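You operate a simulated robot arm through the tools that you are given. There is no shell and no other tool. Be economical: measure what you need, move in short steps, check, and stop when the job is done.

The job below is to be done with a simulated robot arm. You get a single attempt, and the scene is never put back.

TASK
Put the 4 mm cream spacer from the top of the lamp table on top of the yellow lamp and the 5 mm cream spacer on top of the yellow tilt indicator there.

Only the result counts: the job must be done as asked and must still hold three seconds after the hand-in. Knocking over, shifting, dropping, spilling or breaking anything else fails it.

THE ROBOT
A 7-joint arm with a two-finger parallel gripper, fixed in place. Base frame: the origin is at the foot of the arm, x ahead of it, y to its left, z up; the work surface is at about z = 0. Units: cm, degrees, N and s.
With the tool pointing down near the work surface it reaches from about 24 to 62 cm from the base axis. Its first joint turns from -66.0 to 66.0 degrees. Payload 2.6 kg.
The TCP is the grasp point between the finger pads, 3 cm short of the fingertips. In the tool frame z runs along the fingers and y along their closing line. Largest opening 9.4 cm; finger width 2.8, thickness 1; the body of the gripper, 5 by 9.6 cm, starts 5.5 cm behind the TCP.
Orientation is that of the tool frame in the base frame, as a unit quaternion [x, y, z, w]. With the fingers straight down and closing along the base's y, the tool's x points along the base's -x, its y along +y and its z along -z.

THE INTERFACE
- The arm moves only by the tool play_rows. Its argument "commands" is a list of rows, each a list of 7 numbers: the opening, from 0 (shut) to 1 (fully open), then the shift along the tool's x, y, z in units of 30 mm (1.0 is 30 mm), then the turn, a rotation vector about the tool's x, y, z in units of 4 degrees (1.0 is 4 degrees). In form: [[jaw, tx, ty, tz, rx, ry, rz], ...]. A call has 1 to 10 rows; each row shifts and turns the commanded pose from where the row before left it, along the tool's axes as they then stand. A call with a number of a shift or a turn outside -1 to 1 is refused whole. Each row takes 0.2 s and may step no farther than 5 cm and 8.6 degrees from the row before; otherwise, or with a gripper value out of range, the whole call is refused. Where a pose cannot be reached the arm comes as near as it can. A force on the tool above 40 N (or 10 N above the force at the start of the call, whichever is more), or a blocked arm, ends the call early, and 0.2 s more pass. The fingers move at their own pace (about 7.2 cm/s each) and stop on an object; they squeeze with about 24 N. The grip force told is the motor's: it shows also when the fingers shut on nothing. Time passes only in rows, and 0.2 s behind the last, so rows that do not move let the fingers close. The reply holds the time, the measured pose of the TCP, the force on the tool along the base axes, the opening and the grip force, in the units named above and with some noise, and new pictures: "views" is both (left out), scene, wrist or none.
- Cameras (640 x 400 px; columns grow to the right, rows downward): "scene" is fixed at [2.65, 42.43, 56.64]; the picture's right is [-0.85, -0.52, 0.00], its down [-0.28, 0.45, -0.85] and it looks along [0.45, -0.72, -0.53] (base axes); focal length 354 px, centre (320, 200). "wrist" rides on the gripper at [-3.7, 0, -5.8] in the tool frame; the picture's right is [0.00, -1.00, 0.00], its down [0.97, 0.00, -0.24] and it looks along [0.24, 0.00, 0.97] (tool axes); focal length 218 px, centre (320, 200).
- measure_at(camera, pixels): there is no depth. For up to 12 entries [column, row, z] of the newest picture of that camera ("zoom" is the newest enlarged one), the place [x, y] in the base frame at which the ray of that pixel passes the height z, good to about 0.3 cm. It takes no simulated time.
- inspect(camera, box): a new picture of the part [left, top, right, bottom] of that camera's present view, enlarged. It takes no simulated time.
- close_job(): hands the job in; it is judged then, once.

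Keep the steps short. Do not move on a guess: measure, check each grasp and each placing, and mend mistakes. In all there are 60 turns and 120 pictures (those below and enlarged ones count). Leave the gripper open and the arm clear of the work at the hand-in unless told otherwise, and finish with a single line.

The tools are called after "Request:" by a JSON object that holds its "method" and its "body". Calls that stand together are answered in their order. play_rows: Moves the arm, as the interface text tells. Its arguments: {"type":"object","properties":{"commands":{"type":"array","items":{"type":"array","items":{"type":"number"}}},"views":{"type":"string","enum":["both","scene","wrist","none"]}},"required":["commands"]} The other tools are called the same way: measure_at (camera, pixels) gives the place at which the rays of pixels pass given heights; inspect (camera, box) takes an enlarged picture of a part of a camera's view; close_job () hands the job in.

At the start:

```text
t: 0.0
eef_pos: [42.54, 3.24, 29.59]
tcp_rot: [0.0, 1.0, 0.0, 0.0]
force: [-0.4, 0.1, -0.4]
grip_width: 9.41
gripper_force: 0.0
```

scene: 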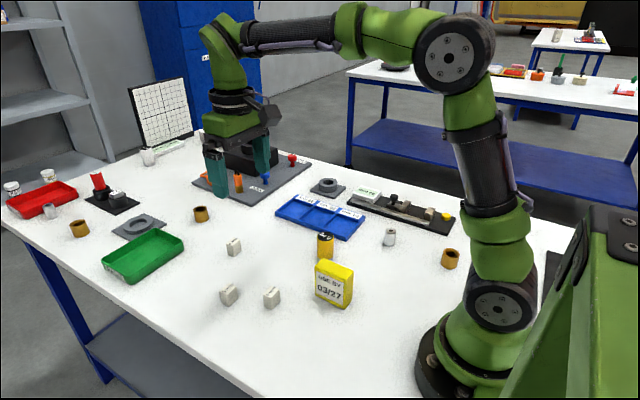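
wrist: 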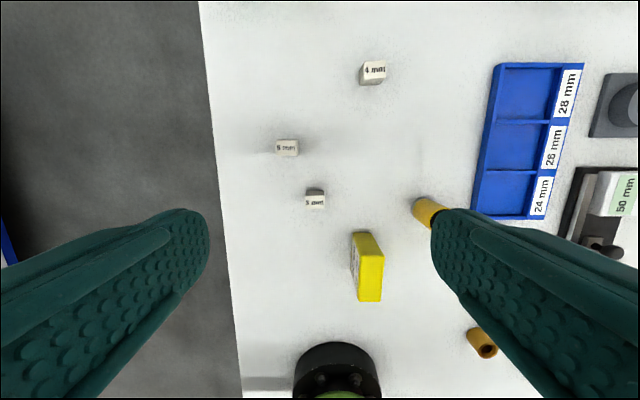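

I see three cream blocks and several yellow things. I'll enlarge them to read the labels and identify the lamp and tilt indicator.

Request:
{"method": "inspect", "body": {"camera": "wrist", "box": [260, 50, 420, 220]}}

Request:
{"method": "inspect", "body": {"camera": "scene", "box": [200, 210, 380, 320]}}

Request:
{"method": "inspect", "body": {"camera": "scene", "box": [340, 170, 480, 280]}}

Request:
{"method": "inspect", "body": {"camera": "scene", "box": [180, 130, 330, 220]}}

Request:
{"method": "inspect", "body": {"camera": "scene", "box": [480, 10, 640, 110]}}

Request:
{"method": "inspect", "body": {"camera": "scene", "box": [0, 120, 220, 260]}}

```text
2.35 times, centred on (340, 135) of wrist
```

zoom: 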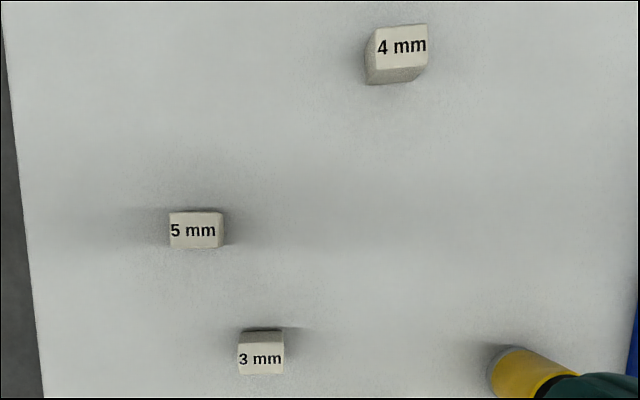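

```text
3.56 times, centred on (290, 265) of scene
```

zoom: 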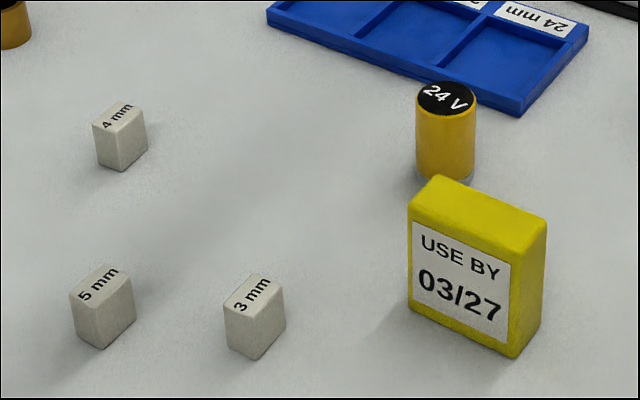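

```text
3.64 times, centred on (410, 225) of scene
```

zoom: 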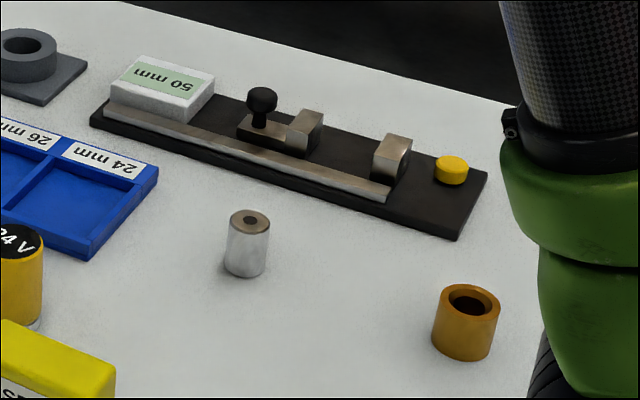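

```text
4.27 times, centred on (255, 175) of scene
```

zoom: 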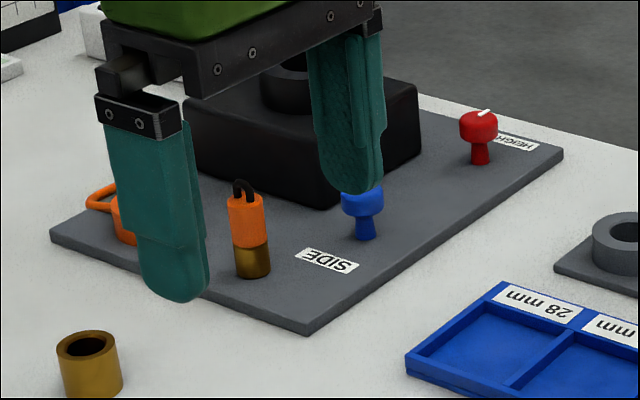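

```text
4.00 times, centred on (560, 60) of scene
```

zoom: 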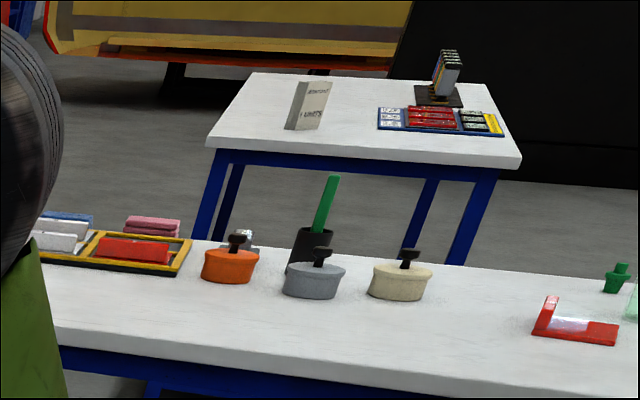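

```text
2.86 times, centred on (110, 190) of scene
```

zoom: 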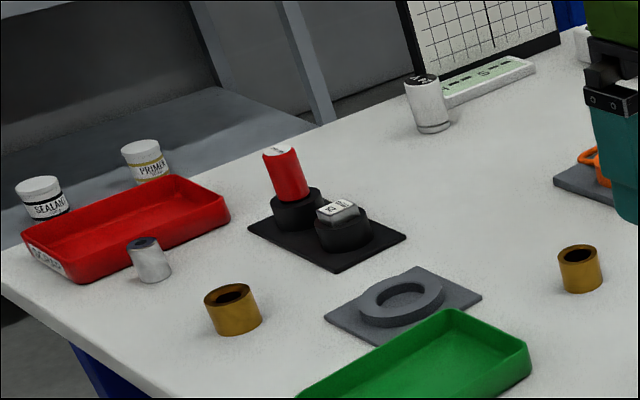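

The lamp candidate is the yellow 24 V cylinder. The tilt indicator could be the "USE BY" box or the yellow button on the black rail, so I'll enlarge these and the rest of the table.

Request:
{"method": "inspect", "body": {"camera": "scene", "box": [425, 200, 465, 230]}}

Request:
{"method": "inspect", "body": {"camera": "scene", "box": [305, 225, 365, 315]}}

Request:
{"method": "inspect", "body": {"camera": "wrist", "box": [330, 180, 460, 310]}}

Request:
{"method": "inspect", "body": {"camera": "scene", "box": [75, 160, 145, 220]}}

Request:
{"method": "inspect", "body": {"camera": "wrist", "box": [460, 40, 640, 280]}}

Request:
{"method": "measure_at", "body": {"camera": "wrist", "pixels": [[375, 67, 1.8], [287, 148, 1.8], [314, 202, 1.8], [367, 245, 5], [367, 290, 5], [425, 210, 0]]}}

Request:
{"method": "measure_at", "body": {"camera": "scene", "pixels": [[325, 238, 4], [325, 258, 0], [335, 267, 5], [233, 241, 2], [234, 254, 0], [446, 215, 1.5]]}}

```text
13.33 times, centred on (445, 215) of scene
```

zoom: 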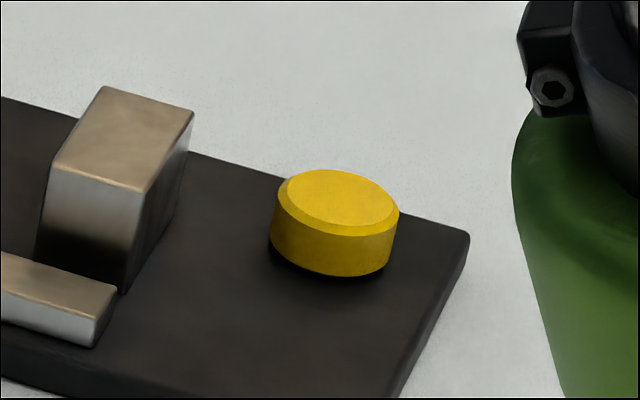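

```text
4.44 times, centred on (335, 270) of scene
```

zoom: 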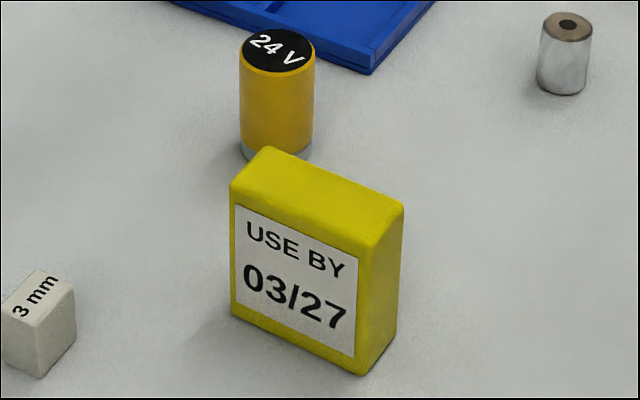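

```text
3.08 times, centred on (395, 245) of wrist
```

zoom: 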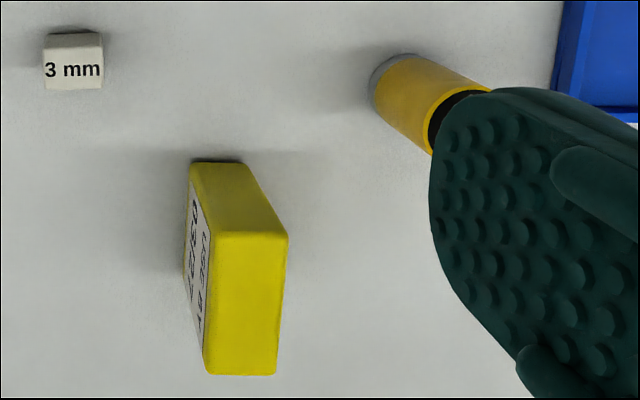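

```text
6.67 times, centred on (110, 190) of scene
```

zoom: 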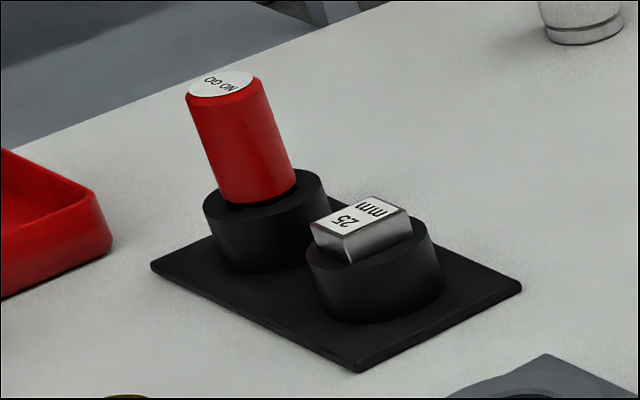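

```text
1.67 times, centred on (550, 160) of wrist
```

zoom: 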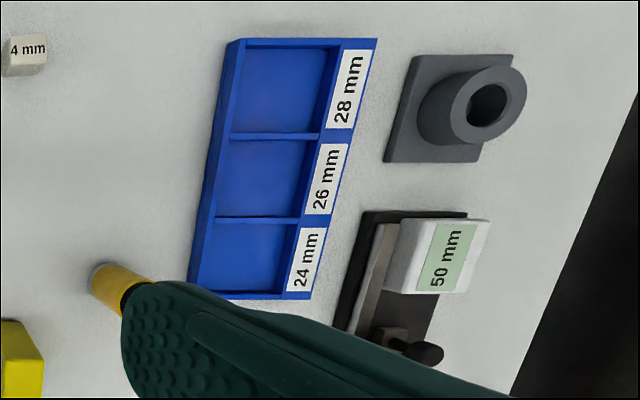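

```text
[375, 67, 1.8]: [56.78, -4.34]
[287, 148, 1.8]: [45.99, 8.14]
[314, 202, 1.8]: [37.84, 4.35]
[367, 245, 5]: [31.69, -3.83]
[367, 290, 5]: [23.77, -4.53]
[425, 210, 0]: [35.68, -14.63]
```

```text
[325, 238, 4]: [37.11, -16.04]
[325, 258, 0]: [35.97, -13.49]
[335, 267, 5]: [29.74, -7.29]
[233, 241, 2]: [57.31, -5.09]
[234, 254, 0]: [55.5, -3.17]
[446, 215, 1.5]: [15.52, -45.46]
```

The 24 V cylinder has a metal base, so it is the lamp. The dated yellow box is a tilt indicator, and the yellow button lies outside the arm's turning range. I'll check the white cylinder and the distances and heights before moving.

Request:
{"method": "inspect", "body": {"camera": "scene", "box": [130, 130, 220, 180]}}

Request:
{"method": "measure_at", "body": {"camera": "scene", "pixels": [[326, 238, 5], [326, 238, 6], [327, 260, 0], [337, 268, 6], [337, 268, 7], [318, 296, 0], [340, 308, 0], [234, 241, 1.5], [234, 241, 2.5], [229, 289, 2], [272, 293, 2]]}}

Request:
{"method": "measure_at", "body": {"camera": "wrist", "pixels": [[371, 278, 5], [371, 278, 6], [371, 278, 7], [371, 278, 8], [375, 67, 2.5], [287, 148, 2.5], [314, 202, 2.5]]}}

```text
7.11 times, centred on (175, 155) of scene
```

zoom: 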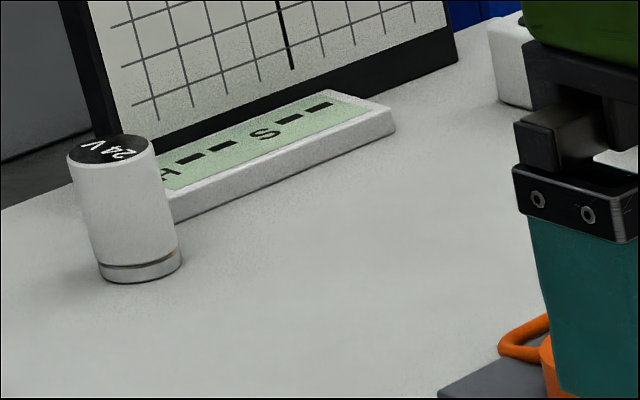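

```text
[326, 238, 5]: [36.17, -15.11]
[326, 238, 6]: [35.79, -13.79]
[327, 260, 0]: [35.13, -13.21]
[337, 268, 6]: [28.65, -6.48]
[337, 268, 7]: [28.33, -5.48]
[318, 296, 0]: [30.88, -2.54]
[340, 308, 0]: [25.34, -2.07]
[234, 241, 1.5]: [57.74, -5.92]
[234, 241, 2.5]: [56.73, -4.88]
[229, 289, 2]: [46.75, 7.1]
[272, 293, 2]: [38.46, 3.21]
```

```text
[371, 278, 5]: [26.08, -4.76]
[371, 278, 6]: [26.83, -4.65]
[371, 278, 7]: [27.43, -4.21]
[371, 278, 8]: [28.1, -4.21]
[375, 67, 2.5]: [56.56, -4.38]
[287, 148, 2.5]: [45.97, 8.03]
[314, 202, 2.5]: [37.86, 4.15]
```

Scene and wrist agree: the 4 mm block is at about (56.5, -4.4), 2.6 cm high. The lamp top is at (35.8, -13.9, 5.9) and the box top at (28, -4.8, 7.4). I'll move to about z 12 above the 4 mm block to see its orientation.

Request:
{"method": "play_rows", "body": {"commands": [[1, -0.667, -0.362, 0.838, 0, 0, 0], [1, -0.667, -0.362, 0.838, 0, 0, 0], [1, -0.667, -0.362, 0.838, 0, 0, 0], [1, -0.667, -0.362, 0.838, 0, 0, 0], [1, -0.667, -0.362, 0.838, 0, 0, 0], [1, -0.667, -0.362, 0.838, 0, 0, 0], [1, -0.667, -0.362, 0.838, 0, 0, 0], [1, 0, 0, 0, 0, 0, 0]]}}

```text
t: 1.8
eef_pos: [56.55, -4.53, 11.93]
tcp_rot: [0.0, 1.0, 0.0, 0.0]
force: [0.9, 0.4, -0.8]
grip_width: 9.4
gripper_force: 0.2
```

scene: 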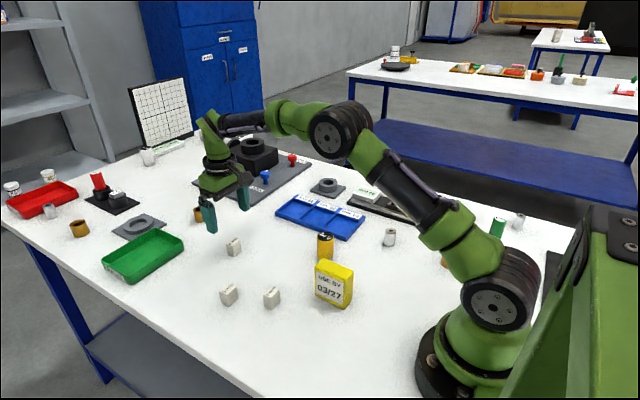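
wrist: 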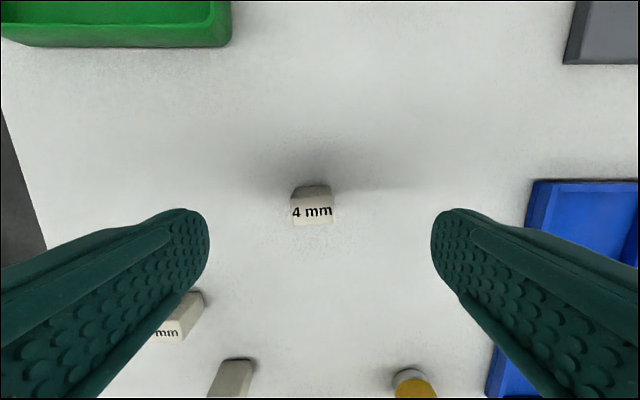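

The 4 mm block is nearly aligned with the closing line. I'll enlarge it and measure its top corners.

Request:
{"method": "inspect", "body": {"camera": "wrist", "box": [272, 170, 352, 240]}}

Request:
{"method": "measure_at", "body": {"camera": "wrist", "pixels": [[291, 200, 2.5], [333, 198, 2.5], [292, 227, 2.5], [335, 224, 2.5], [312, 212, 2.5], [312, 185, 0]]}}

```text
5.71 times, centred on (312, 205) of wrist
```

zoom: 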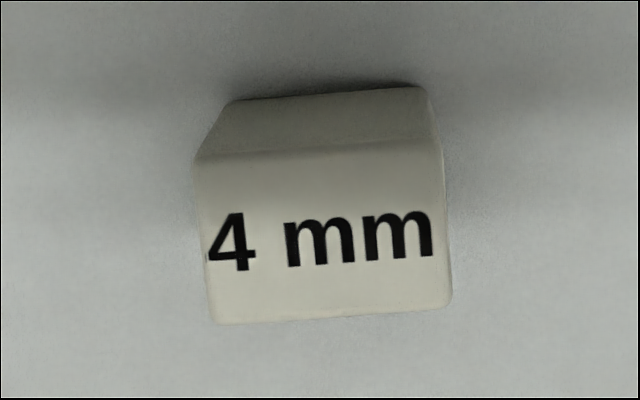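

```text
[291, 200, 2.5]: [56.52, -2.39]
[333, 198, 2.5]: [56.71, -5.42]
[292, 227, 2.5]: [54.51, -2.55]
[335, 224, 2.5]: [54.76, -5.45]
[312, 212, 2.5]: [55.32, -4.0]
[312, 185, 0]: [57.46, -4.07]
```

Request:
{"method": "measure_at", "body": {"camera": "wrist", "pixels": [[298, 187.5, 0], [290, 198, 2.5], [290, 198, 3], [290, 198, 3.5], [331, 185, 0], [333, 194.5, 3], [333, 194.5, 3.5], [335, 223.5, 3], [293, 227, 3], [335, 223.5, 3.5], [293, 227, 3.5]]}}

Request:
{"method": "measure_at", "body": {"camera": "scene", "pixels": [[234, 241, 3], [234, 241, 3.5]]}}

```text
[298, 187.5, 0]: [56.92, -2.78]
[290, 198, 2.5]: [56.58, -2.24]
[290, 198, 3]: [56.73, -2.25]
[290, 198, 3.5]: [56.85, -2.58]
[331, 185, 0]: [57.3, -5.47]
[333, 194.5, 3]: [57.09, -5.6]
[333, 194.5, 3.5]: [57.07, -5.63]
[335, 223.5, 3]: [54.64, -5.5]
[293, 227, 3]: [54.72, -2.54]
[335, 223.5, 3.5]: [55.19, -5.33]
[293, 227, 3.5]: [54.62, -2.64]
```

```text
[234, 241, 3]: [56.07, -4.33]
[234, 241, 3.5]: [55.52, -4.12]
```

The block is about 2.2 × 2.85 × 3.3 cm, centred at (55.9, -4.05) and turned about 4.7°. I'll align, go down to TCP z 4.2 with the jaws open, and look.

Request:
{"method": "play_rows", "body": {"commands": [[1, 0.217, 0.16, 0, 0, 0, -0.6], [1, 0, 0, 0, 0, 0, -0.57], [1, 0, 0, 0.7, 0, 0, 0], [1, 0, 0, 0.7, 0, 0, 0], [1, 0, 0, 0.7, 0, 0, 0], [1, 0, 0, 0.477, 0, 0, 0], [1, 0, 0, 0, 0, 0, 0]]}}

```text
t: 3.4
eef_pos: [56.14, -4.07, 4.39]
tcp_rot: [-0.041, 0.999, 0.0, 0.0]
force: [0.1, 0.3, 0.3]
grip_width: 9.37
gripper_force: 0.2
```

scene: 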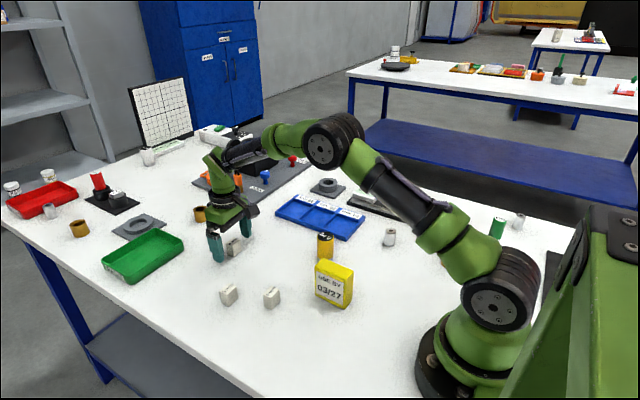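
wrist: 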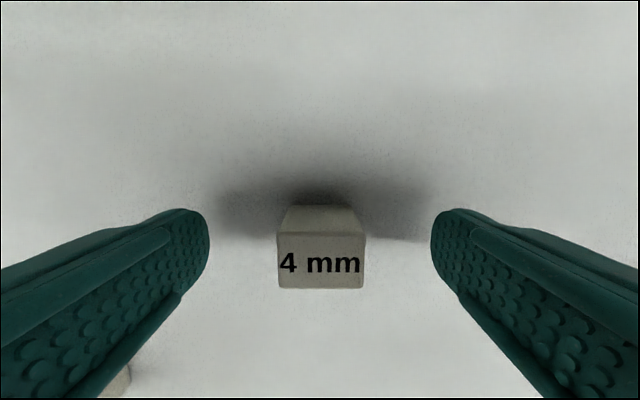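

The block is centred and straight between the pads. I'll check where its centre lies along x.

Request:
{"method": "measure_at", "body": {"camera": "wrist", "pixels": [[320, 232, 3.3], [320, 286, 3.3], [320, 206, 0], [278, 260, 3.3], [364, 260, 3.3], [278, 260, 2.8], [364, 260, 2.8], [320, 286, 2.8]]}}

```text
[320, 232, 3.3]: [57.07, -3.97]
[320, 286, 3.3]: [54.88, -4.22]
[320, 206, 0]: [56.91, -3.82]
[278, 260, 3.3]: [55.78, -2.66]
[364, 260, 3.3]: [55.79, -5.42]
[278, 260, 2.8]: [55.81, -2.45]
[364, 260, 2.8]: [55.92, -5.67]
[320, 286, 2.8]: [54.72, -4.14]
```

The block centre is at x 55.97, which is close enough to the TCP. I'll close on it.

Request:
{"method": "play_rows", "body": {"commands": [[0.2, 0.05, 0, 0, 0, 0, 0], [0, 0, 0, 0, 0, 0, 0], [0, 0, 0, 0, 0, 0, 0], [0, 0, 0, 0, 0, 0, 0]]}}

```text
t: 4.4
eef_pos: [55.95, -4.0, 4.44]
tcp_rot: [-0.041, 0.999, 0.0, 0.0]
force: [0.6, 0.7, 0.3]
grip_width: 2.89
gripper_force: 24.4
```

scene: 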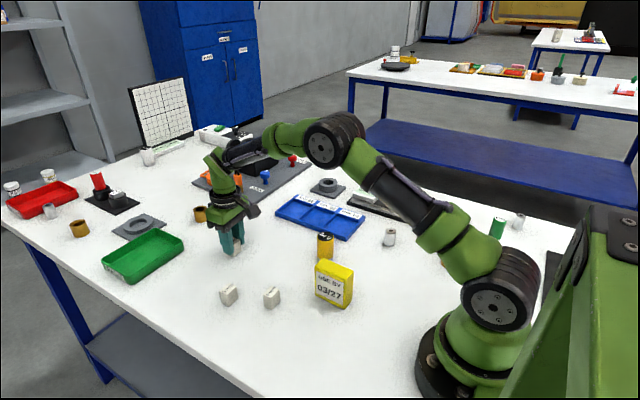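
wrist: 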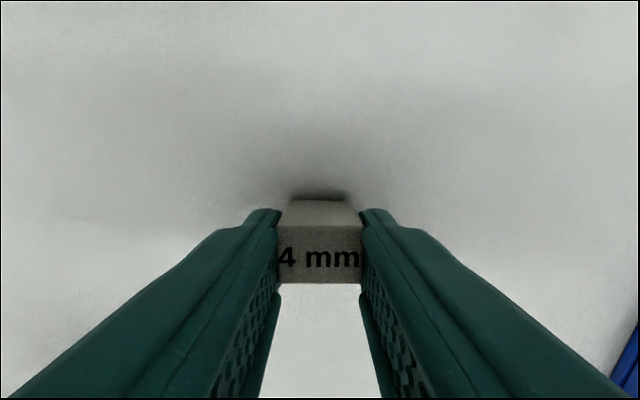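

The block is held at width 2.89. I'll lift it straight up by about 13 cm.

Request:
{"method": "play_rows", "body": {"commands": [[0, 0, 0, -0.4, 0, 0, 0], [0, 0, 0, -0.8, 0, 0, 0], [0, 0, 0, -1, 0, 0, 0], [0, 0, 0, -1, 0, 0, 0], [0, 0, 0, -1, 0, 0, 0], [0, 0, 0, 0, 0, 0, 0]], "views": "wrist"}}

Request:
{"method": "play_rows", "body": {"commands": [[0, 0.951, -0.293, 0, 0, 0, 0], [0, 0.951, -0.293, 0, 0, 0, 0], [0, 0.951, -0.293, 0, 0, 0, 0], [0, 0.951, -0.293, 0, 0, 0, 0], [0, 0.951, -0.293, 0, 0, 0, 0], [0, 0.951, -0.293, 0, 0, 0, 0], [0, 0.951, -0.293, 0, 0, 0, 0], [0, 0.951, -0.293, 0, 0, 0, 0], [0, 0.951, -0.293, 0, 0, 0, 0], [0, 0, 0, 0, 0, 0, 0]]}}

```text
t: 5.8
eef_pos: [55.77, -4.03, 16.96]
tcp_rot: [-0.041, 0.999, 0.0, 0.0]
force: [0.6, -1.4, 0.1]
grip_width: 2.89
gripper_force: 24.2
```

wrist: 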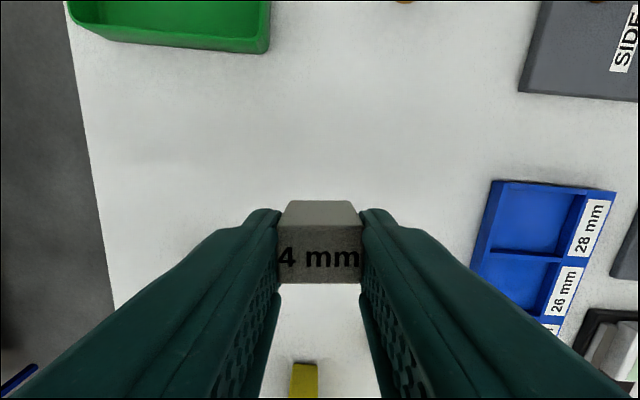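

```text
t: 8.0
eef_pos: [30.92, -13.96, 16.89]
tcp_rot: [-0.041, 0.999, 0.0, -0.001]
force: [-0.4, -0.1, -0.6]
grip_width: 2.88
gripper_force: 23.5
```

scene: 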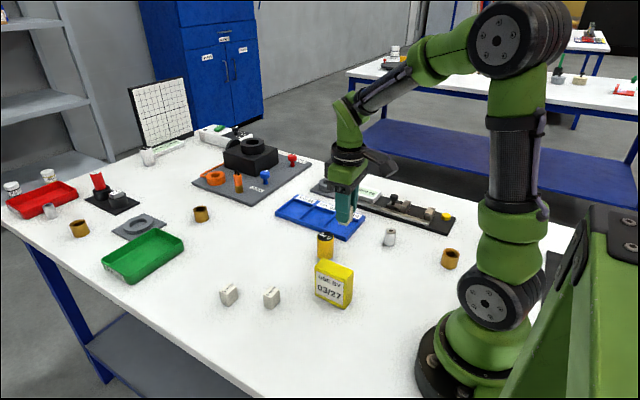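
wrist: 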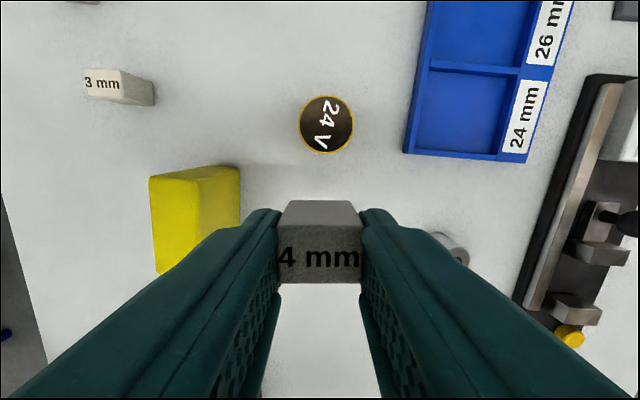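

The lamp top is seen almost straight from above, centred at about (326.5, 125). I'll measure it, and the box top edges too.

Request:
{"method": "measure_at", "body": {"camera": "wrist", "pixels": [[326.5, 125, 5.5], [326.5, 125, 6], [326.5, 125, 6.5], [298.5, 125, 6], [354.5, 125, 6], [326.5, 96, 6], [326.5, 153, 6]]}}

Request:
{"method": "measure_at", "body": {"camera": "scene", "pixels": [[326, 238, 5.5], [326, 238, 6], [326, 238, 6.5], [326, 238, 7]]}}

Request:
{"method": "inspect", "body": {"camera": "wrist", "box": [286, 85, 366, 165]}}

Request:
{"method": "inspect", "body": {"camera": "scene", "box": [300, 160, 370, 310]}}

```text
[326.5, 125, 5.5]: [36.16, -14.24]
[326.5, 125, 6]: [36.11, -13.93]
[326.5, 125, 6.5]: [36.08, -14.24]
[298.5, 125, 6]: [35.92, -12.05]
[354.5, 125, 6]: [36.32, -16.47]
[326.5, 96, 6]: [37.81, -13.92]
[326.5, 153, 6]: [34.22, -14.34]
```

```text
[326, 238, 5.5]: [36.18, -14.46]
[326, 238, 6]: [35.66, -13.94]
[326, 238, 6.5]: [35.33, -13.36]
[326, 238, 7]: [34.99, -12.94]
```

```text
5.00 times, centred on (326, 125) of wrist
```

zoom: 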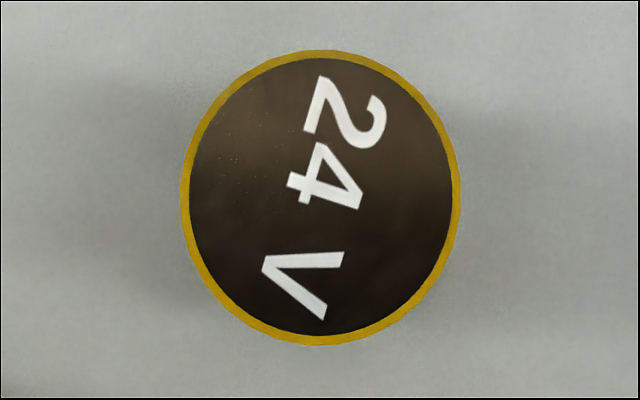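

```text
2.67 times, centred on (335, 235) of scene
```

zoom: 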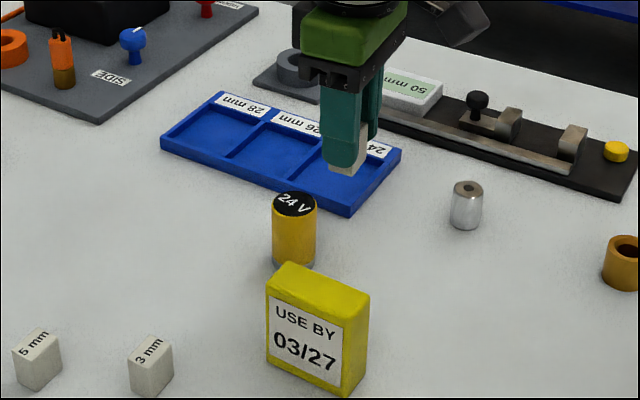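

The lamp is 4 cm wide, centred at (36.05, -14.1), with its top at about 5.9. I'll move over it and go down to about 1 cm above.

Request:
{"method": "play_rows", "body": {"commands": [[0, -0.85, -0.1, 0, 0, 0, 0], [0, -0.85, -0.1, 0, 0, 0, 0], [0, 0, 0, 0.6, 0, 0, 0], [0, 0, 0, 0.6, 0, 0, 0], [0, 0, 0, 0.6, 0, 0, 0], [0, 0, 0, 0, 0, 0, 0]]}}

Request:
{"method": "inspect", "body": {"camera": "scene", "box": [290, 200, 370, 270]}}

```text
t: 9.4
eef_pos: [35.94, -14.12, 11.62]
tcp_rot: [-0.041, 0.999, 0.0, 0.0]
force: [-0.1, 0.1, -0.2]
grip_width: 2.89
gripper_force: 24.3
```

scene: 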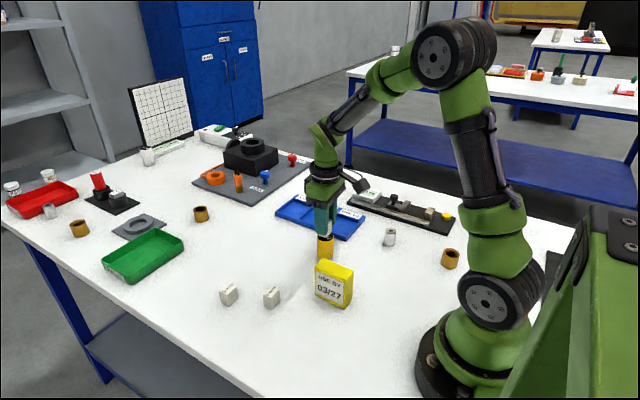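
wrist: 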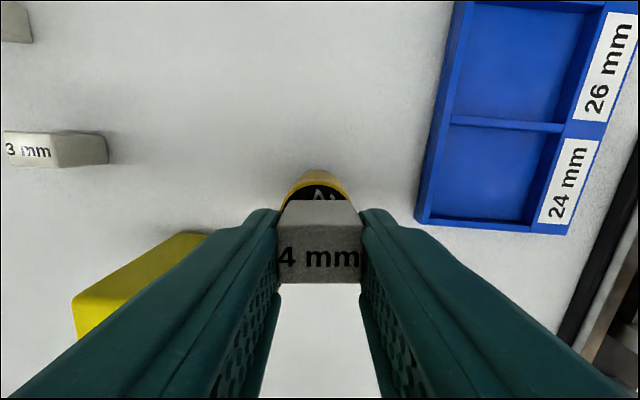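

```text
5.71 times, centred on (330, 235) of scene
```

zoom: 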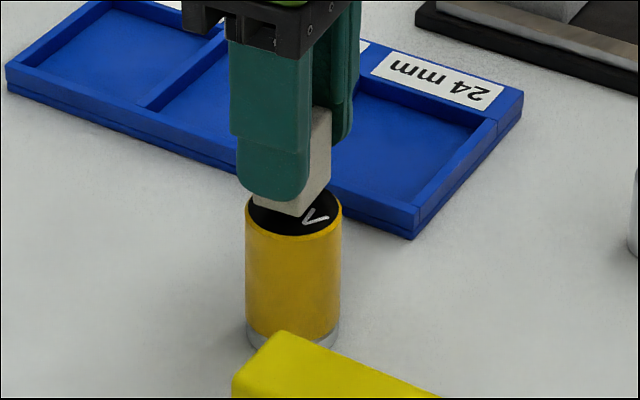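

Centring looks right. I'll lower by about 0.9 cm, then take small steps while watching the force.

Request:
{"method": "play_rows", "body": {"commands": [[0, 0, 0, 0.15, 0, 0, 0], [0, 0, 0, 0.15, 0, 0, 0], [0, 0, 0, 0, 0, 0, 0]], "views": "none"}}

Request:
{"method": "inspect", "body": {"camera": "scene", "box": [300, 205, 350, 250]}}

```text
t: 10.2
eef_pos: [36.15, -14.11, 10.71]
tcp_rot: [-0.041, 0.999, -0.001, 0.002]
force: [-1.8, 1.3, 18.9]
grip_width: 2.88
gripper_force: 24.2
```

```text
8.89 times, centred on (325, 228) of scene
```

zoom: 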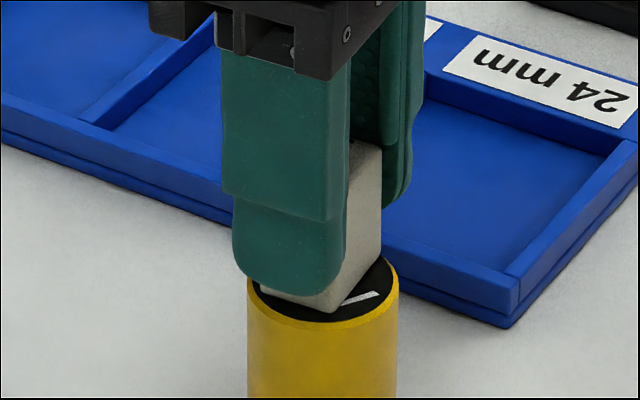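

There is 19 N of contact force, so the block is seated. I'll ease up a little, then open the jaws partly.

Request:
{"method": "play_rows", "body": {"commands": [[0, 0, 0, -0.03, 0, 0, 0], [0.35, 0, 0, 0, 0, 0, 0], [0.5, 0, 0, 0, 0, 0, 0], [0.5, 0, 0, 0, 0, 0, 0], [0.5, 0, 0, 0, 0, 0, 0]]}}

Request:
{"method": "inspect", "body": {"camera": "scene", "box": [300, 205, 350, 250]}}

```text
t: 11.4
eef_pos: [36.07, -14.13, 10.76]
tcp_rot: [-0.041, 0.999, 0.001, -0.001]
force: [0.8, 1.8, 0.7]
grip_width: 4.73
gripper_force: 0.0
```

scene: 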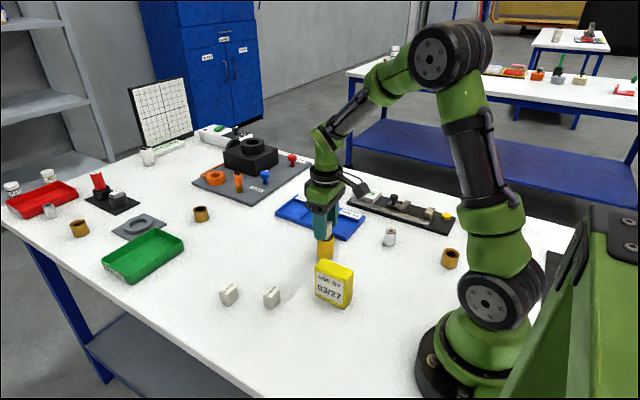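
wrist: 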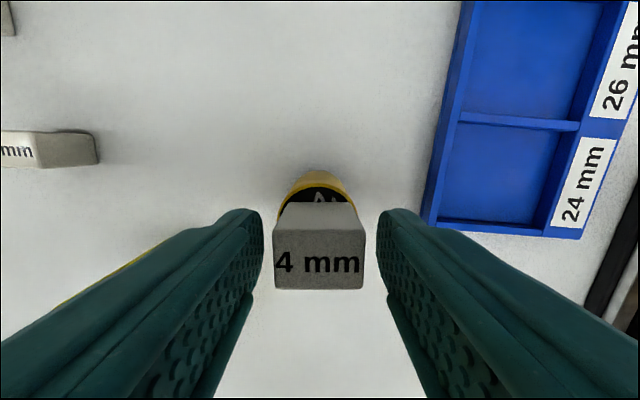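

```text
8.89 times, centred on (325, 228) of scene
```

zoom: 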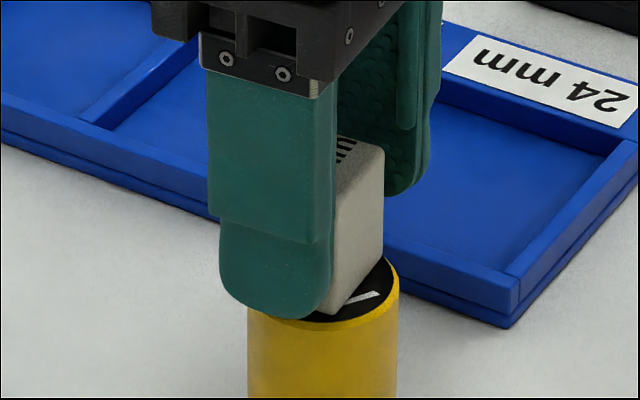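

The 4 mm block stands free on the lamp. I'll rise straight up.

Request:
{"method": "play_rows", "body": {"commands": [[0.5, 0, 0, -0.4, 0, 0, 0], [0.5, 0, 0, -0.8, 0, 0, 0], [0.6, 0, 0, -1, 0, 0, 0], [1, 0, 0, -1, 0, 0, 0], [1, 0, 0, 0, 0, 0, 0]]}}

Request:
{"method": "inspect", "body": {"camera": "scene", "box": [210, 205, 360, 315]}}

```text
t: 12.6
eef_pos: [36.06, -14.07, 20.38]
tcp_rot: [-0.041, 0.999, 0.0, 0.0]
force: [-0.5, -0.3, 0.1]
grip_width: 9.42
gripper_force: 0.1
```

scene: 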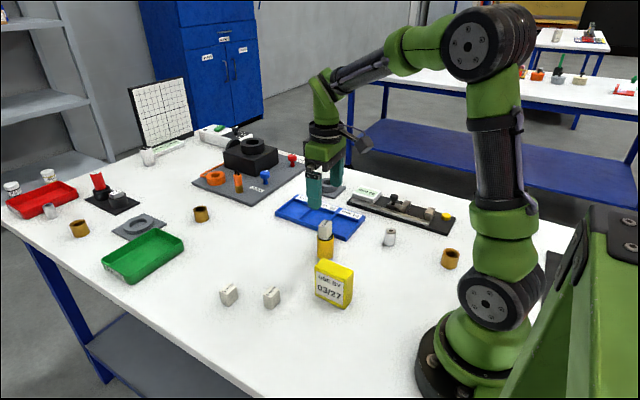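
wrist: 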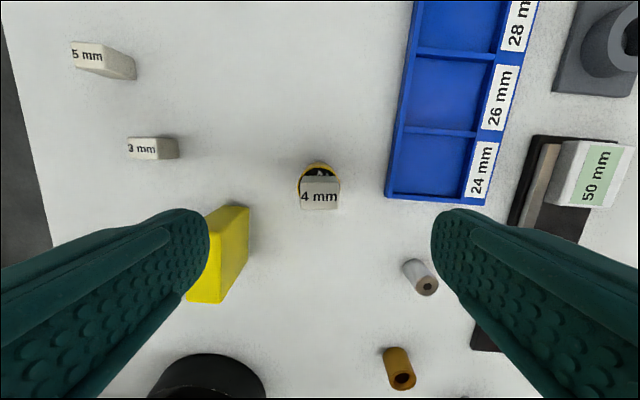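

```text
3.64 times, centred on (285, 260) of scene
```

zoom: 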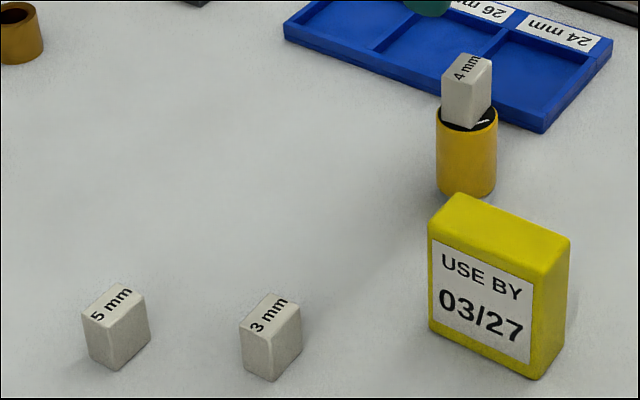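

The 4 mm block stands well on the lamp. Next I'll move above the 5 mm block near (46, 8).

Request:
{"method": "play_rows", "body": {"commands": [[1, -0.488, 0.883, 0, 0, 0, 0], [1, -0.488, 0.883, 0.1, 0, 0, 0], [1, -0.488, 0.883, 0.35, 0, 0, 0], [1, -0.488, 0.883, 0.45, 0, 0, 0], [1, -0.488, 0.883, 0.45, 0, 0, 0], [1, -0.488, 0.883, 0.45, 0, 0, 0], [1, -0.488, 0.883, 0.5, 0, 0, 0], [1, -0.488, 0.883, 0.5, 0, 0, 0], [1, 0, 0, 0, 0, 0, 0]], "views": "wrist"}}

Request:
{"method": "inspect", "body": {"camera": "wrist", "box": [270, 170, 370, 250]}}

```text
t: 14.6
eef_pos: [45.89, 8.16, 11.97]
tcp_rot: [-0.041, 0.999, 0.0, 0.0]
force: [-0.5, -0.5, 0.0]
grip_width: 9.42
gripper_force: 0.1
```

wrist: 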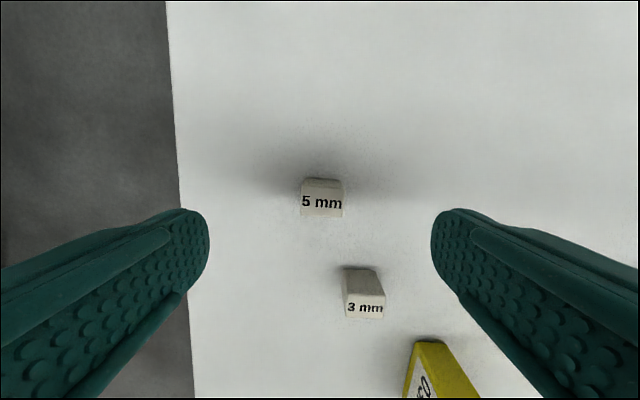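

```text
5.00 times, centred on (320, 210) of wrist
```

zoom: 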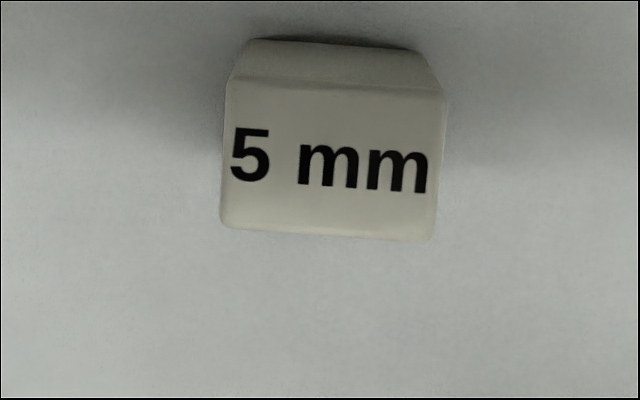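

The block is turned about 3.8° the other way. I'll measure its top centre.

Request:
{"method": "measure_at", "body": {"camera": "wrist", "pixels": [[322.4, 202, 3.3], [301, 185.5, 3.3], [345.5, 189, 3.3], [300.5, 215.5, 3.3], [343, 218, 3.3], [305, 178, 0], [340, 180, 0]]}}

```text
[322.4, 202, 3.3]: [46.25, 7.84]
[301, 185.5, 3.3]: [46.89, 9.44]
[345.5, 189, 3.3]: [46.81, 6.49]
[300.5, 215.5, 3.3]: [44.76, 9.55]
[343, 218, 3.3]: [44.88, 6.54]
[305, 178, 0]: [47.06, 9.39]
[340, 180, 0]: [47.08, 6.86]
```

Centre is (45.85, 8.0). I'll align and go down to about 4.4.

Request:
{"method": "play_rows", "body": {"commands": [[1, 0, -0.05, 0, 0, 0, 0.95], [1, 0, 0, 0.7, 0, 0, 0], [1, 0, 0, 0.7, 0, 0, 0], [1, 0, 0, 0.7, 0, 0, 0], [1, 0, 0, 0.45, 0, 0, 0], [1, 0, 0, 0, 0, 0, 0]]}}

Request:
{"method": "measure_at", "body": {"camera": "wrist", "pixels": [[320, 232, 3.3], [320, 286, 3.3], [320, 260, 3.3]]}}

```text
t: 16.0
eef_pos: [45.94, 7.84, 4.22]
tcp_rot: [-0.007, 1.0, -0.001, 0.0]
force: [0.1, -0.1, 0.0]
grip_width: 9.42
gripper_force: 0.0
```

scene: 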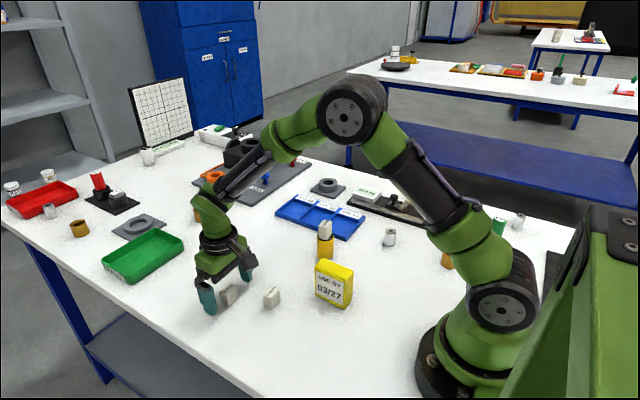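
wrist: 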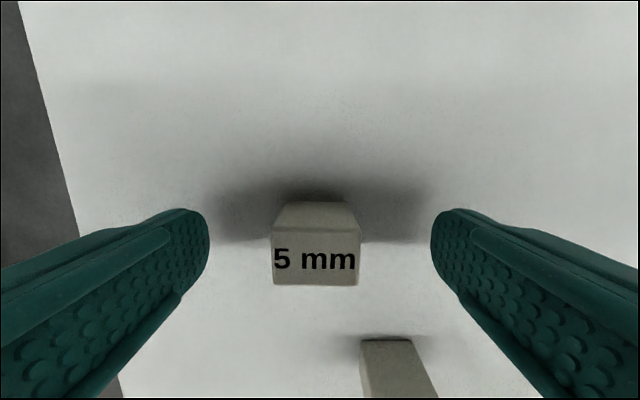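

```text
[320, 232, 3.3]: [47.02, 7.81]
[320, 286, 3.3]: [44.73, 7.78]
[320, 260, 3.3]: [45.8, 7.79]
```

The block sits 4 px left of centre, which is about 0.13 cm. I'll correct that and close.

Request:
{"method": "play_rows", "body": {"commands": [[1, 0, 0.045, 0, 0, 0, 0], [0.2, 0, 0, 0, 0, 0, 0], [0, 0, 0, 0, 0, 0, 0], [0, 0, 0, 0, 0, 0, 0], [0, 0, 0, 0, 0, 0, 0]], "views": "wrist"}}

```text
t: 17.2
eef_pos: [45.99, 7.98, 4.31]
tcp_rot: [-0.008, 1.0, 0.0, 0.0]
force: [-0.1, -0.7, -0.4]
grip_width: 2.87
gripper_force: 23.7
```

wrist: 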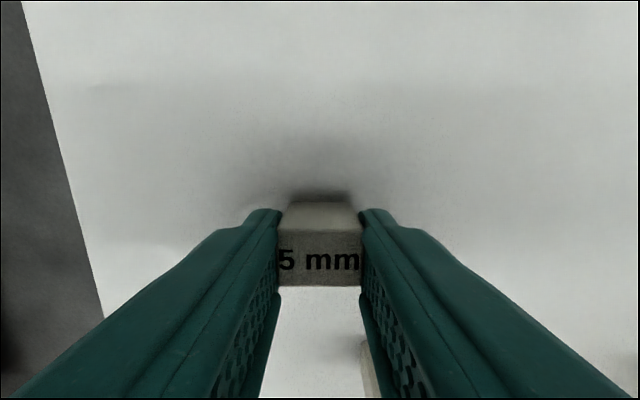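

Held at 2.87 wide. I'll lift, then move to about (26, 2, 18) so the camera looks down on the yellow box.

Request:
{"method": "play_rows", "body": {"commands": [[0, 0, 0, -0.4, 0, 0, 0], [0, 0, 0, -0.9, 0, 0, 0], [0, 0, 0, -1, 0, 0, 0], [0, 0, 0, -1, 0, 0, 0], [0, 0, 0, -1, 0, 0, 0], [0, 0, 0, -0.3, 0, 0, 0], [0, 0, 0, 0, 0, 0, 0]], "views": "none"}}

Request:
{"method": "play_rows", "body": {"commands": [[0, 0.957, -0.27, 0, 0, 0, 0], [0, 0.957, -0.27, 0, 0, 0, 0], [0, 0.957, -0.27, 0, 0, 0, 0], [0, 0.957, -0.27, 0, 0, 0, 0], [0, 0.957, -0.27, 0, 0, 0, 0], [0, 0.957, -0.27, 0, 0, 0, 0], [0, 0.957, -0.27, 0, 0, 0, 0], [0, 0, 0, 0, 0, 0, 0]]}}

Request:
{"method": "inspect", "body": {"camera": "scene", "box": [300, 210, 370, 315]}}

```text
t: 18.8
eef_pos: [46.02, 8.04, 18.12]
tcp_rot: [-0.008, 1.0, -0.001, 0.0]
force: [-0.1, -0.1, -0.1]
grip_width: 2.88
gripper_force: 24.3
```

```text
t: 20.6
eef_pos: [25.85, 1.93, 18.08]
tcp_rot: [-0.007, 1.0, 0.0, 0.0]
force: [0.8, 0.4, -0.3]
grip_width: 2.9
gripper_force: 24.0
```

scene: 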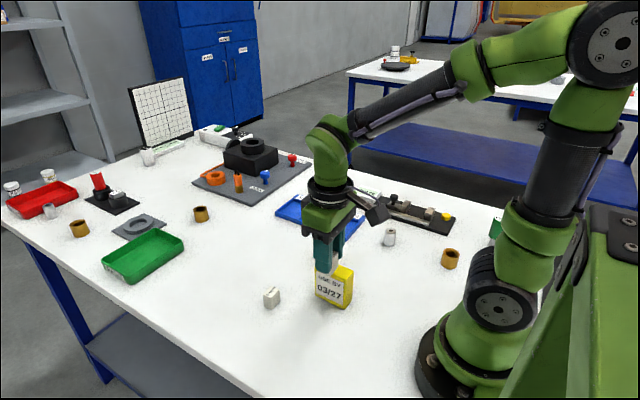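
wrist: 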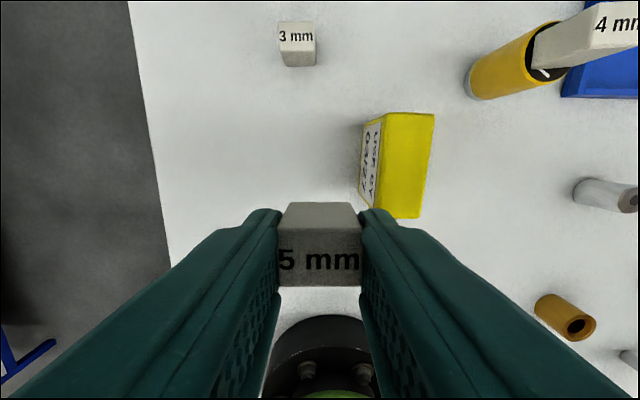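

```text
3.81 times, centred on (335, 262) of scene
```

zoom: 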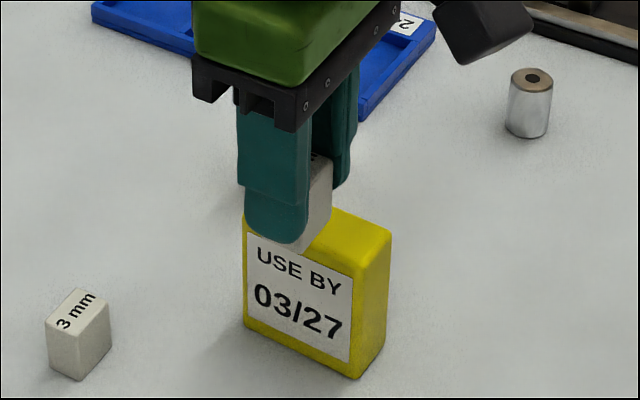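

The box top is now clearly visible from above. I'll enlarge it and measure its corners.

Request:
{"method": "inspect", "body": {"camera": "wrist", "box": [335, 95, 455, 235]}}

Request:
{"method": "measure_at", "body": {"camera": "wrist", "pixels": [[387, 112, 7.4], [435, 113, 7.4], [421, 218, 7.4], [381, 207, 7.4], [365, 126, 0], [387, 112, 6.8], [435, 113, 6.8], [421, 218, 6.8], [359, 195, 0]]}}

```text
2.86 times, centred on (395, 165) of wrist
```

zoom: 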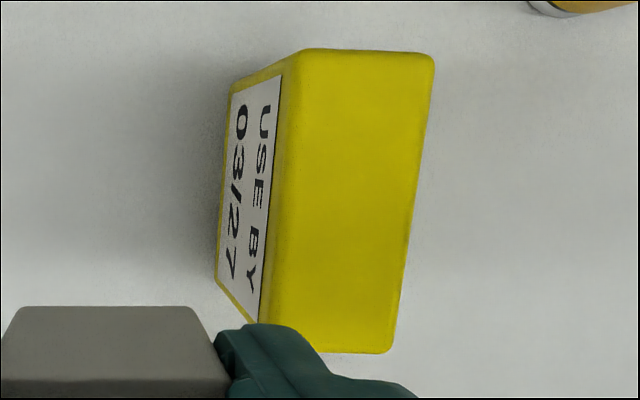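

```text
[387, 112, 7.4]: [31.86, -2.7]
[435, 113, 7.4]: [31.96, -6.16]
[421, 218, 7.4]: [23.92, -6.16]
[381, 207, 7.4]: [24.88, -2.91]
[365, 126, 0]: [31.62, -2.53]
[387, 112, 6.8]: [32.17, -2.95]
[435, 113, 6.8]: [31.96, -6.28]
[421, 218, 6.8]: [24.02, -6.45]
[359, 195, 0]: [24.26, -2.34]
```

Request:
{"method": "measure_at", "body": {"camera": "scene", "pixels": [[353.9, 271, 8], [353.9, 271, 7.5], [346.7, 280, 8], [346.7, 280, 7.5], [317, 295.5, 0], [343, 308.5, 0], [351, 299, 0]]}}

Request:
{"method": "measure_at", "body": {"camera": "wrist", "pixels": [[387, 112, 8], [435, 113, 8], [421, 218, 8], [411, 160, 8], [411, 160, 7.5]]}}

```text
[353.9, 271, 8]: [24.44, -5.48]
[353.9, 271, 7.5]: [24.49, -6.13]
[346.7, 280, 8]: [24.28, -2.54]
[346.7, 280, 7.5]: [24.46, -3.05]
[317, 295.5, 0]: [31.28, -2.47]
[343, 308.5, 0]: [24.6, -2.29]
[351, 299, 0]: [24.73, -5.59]
```

```text
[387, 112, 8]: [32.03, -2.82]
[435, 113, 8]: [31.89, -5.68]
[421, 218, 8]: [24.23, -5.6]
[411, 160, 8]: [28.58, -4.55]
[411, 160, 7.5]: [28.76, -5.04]
```

The box spans x 24.4–31.7 and y -2.5 to -5.7, about 7.9 high, so its centre is (28.0, -4.15). I'll move over it and lower to about 1 cm above.

Request:
{"method": "play_rows", "body": {"commands": [[0, -0.228, -0.685, 0, 0, 0, 0], [0, -0.228, -0.685, 0, 0, 0, 0], [0, -0.228, -0.685, 0, 0, 0, 0], [0, 0, 0, 0.6, 0, 0, 0], [0, 0, 0, 0.6, 0, 0, 0], [0, 0, 0, 0.3, 0, 0, 0], [0, 0, 0, 0, 0, 0, 0]]}}

Request:
{"method": "inspect", "body": {"camera": "scene", "box": [300, 220, 370, 315]}}

```text
t: 22.2
eef_pos: [28.16, -4.13, 13.4]
tcp_rot: [-0.008, 1.0, 0.0, -0.001]
force: [-0.4, -0.1, -1.2]
grip_width: 2.89
gripper_force: 24.3
```

scene: 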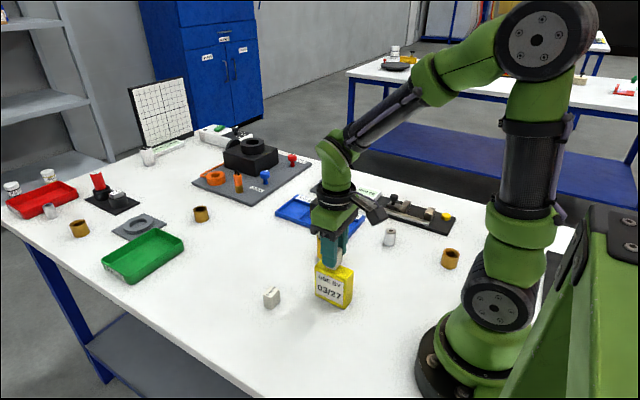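
wrist: 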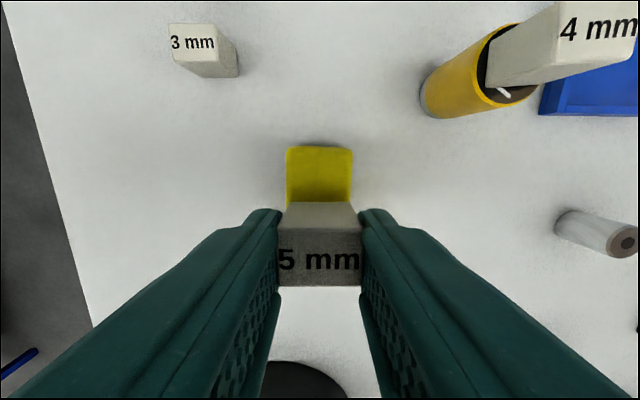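

```text
4.21 times, centred on (335, 268) of scene
```

zoom: 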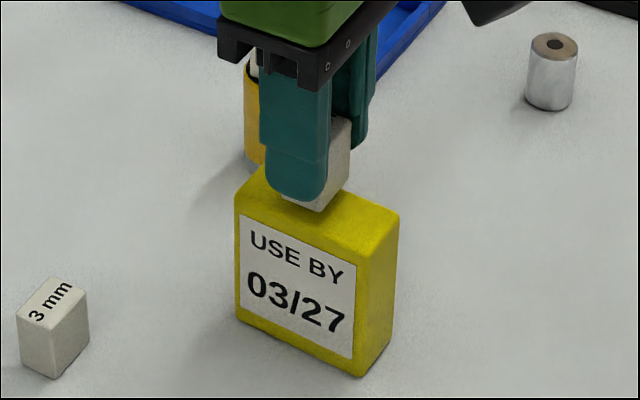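

The block is lined up with the box top, whose edges are at columns 286–353. I'll lower slowly.

Request:
{"method": "play_rows", "body": {"commands": [[0, 0, 0, 0.15, 0, 0, 0], [0, 0, 0, 0.1, 0, 0, 0], [0, 0, 0, 0, 0, 0, 0]], "views": "none"}}

Request:
{"method": "inspect", "body": {"camera": "scene", "box": [310, 235, 360, 285]}}

```text
t: 23.0
eef_pos: [28.07, -4.12, 12.77]
tcp_rot: [-0.007, 1.0, 0.0, 0.0]
force: [-0.5, 0.1, 0.3]
grip_width: 2.89
gripper_force: 24.0
```

```text
8.00 times, centred on (335, 260) of scene
```

zoom: 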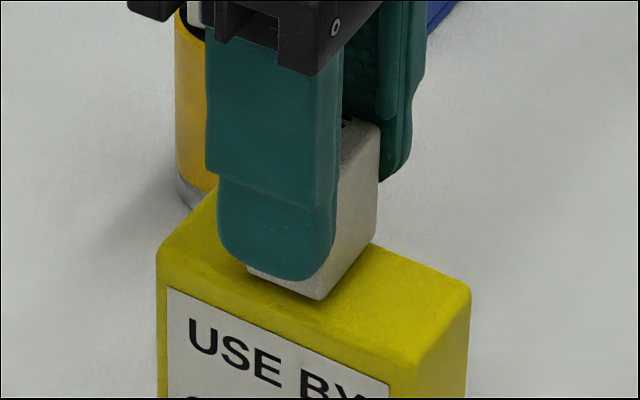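

No contact yet. I'll continue with smaller steps.

Request:
{"method": "play_rows", "body": {"commands": [[0, 0, 0, 0.05, 0, 0, 0], [0, 0, 0, 0.05, 0, 0, 0], [0, 0, 0, 0, 0, 0, 0]], "views": "none"}}

```text
t: 23.8
eef_pos: [28.12, -4.34, 12.69]
tcp_rot: [-0.008, 1.0, 0.0, 0.001]
force: [-2.6, -0.3, 18.7]
grip_width: 2.87
gripper_force: 24.4
```

Contact is 18.7 N, so the block is seated. I'll ease up slightly and open partly.

Request:
{"method": "play_rows", "body": {"commands": [[0, 0, 0, -0.03, 0, 0, 0], [0, 0, 0, 0, 0, 0, 0], [0.35, 0, 0, 0, 0, 0, 0], [0.5, 0, 0, 0, 0, 0, 0], [0.5, 0, 0, 0, 0, 0, 0], [0.5, 0, 0, 0, 0, 0, 0]], "views": "wrist"}}

Request:
{"method": "inspect", "body": {"camera": "scene", "box": [310, 235, 360, 285]}}

```text
t: 25.2
eef_pos: [27.98, -4.11, 12.69]
tcp_rot: [-0.008, 1.0, 0.0, 0.0]
force: [0.1, 0.2, 0.5]
grip_width: 4.72
gripper_force: 0.1
```

wrist: 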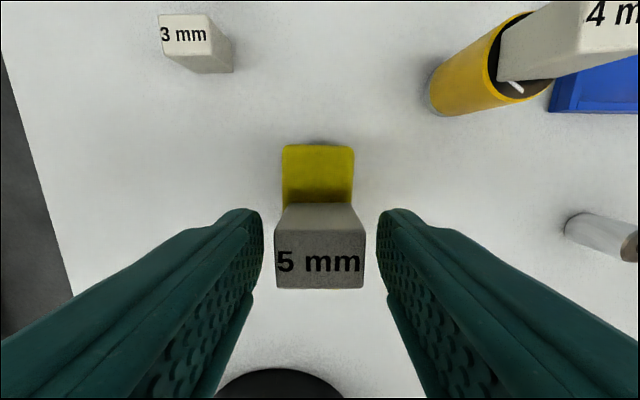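

```text
8.00 times, centred on (335, 260) of scene
```

zoom: 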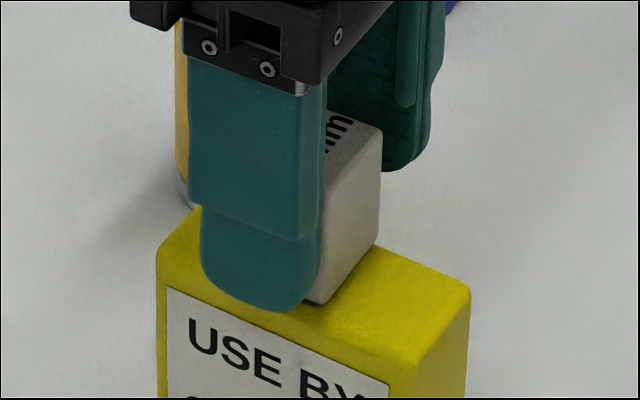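

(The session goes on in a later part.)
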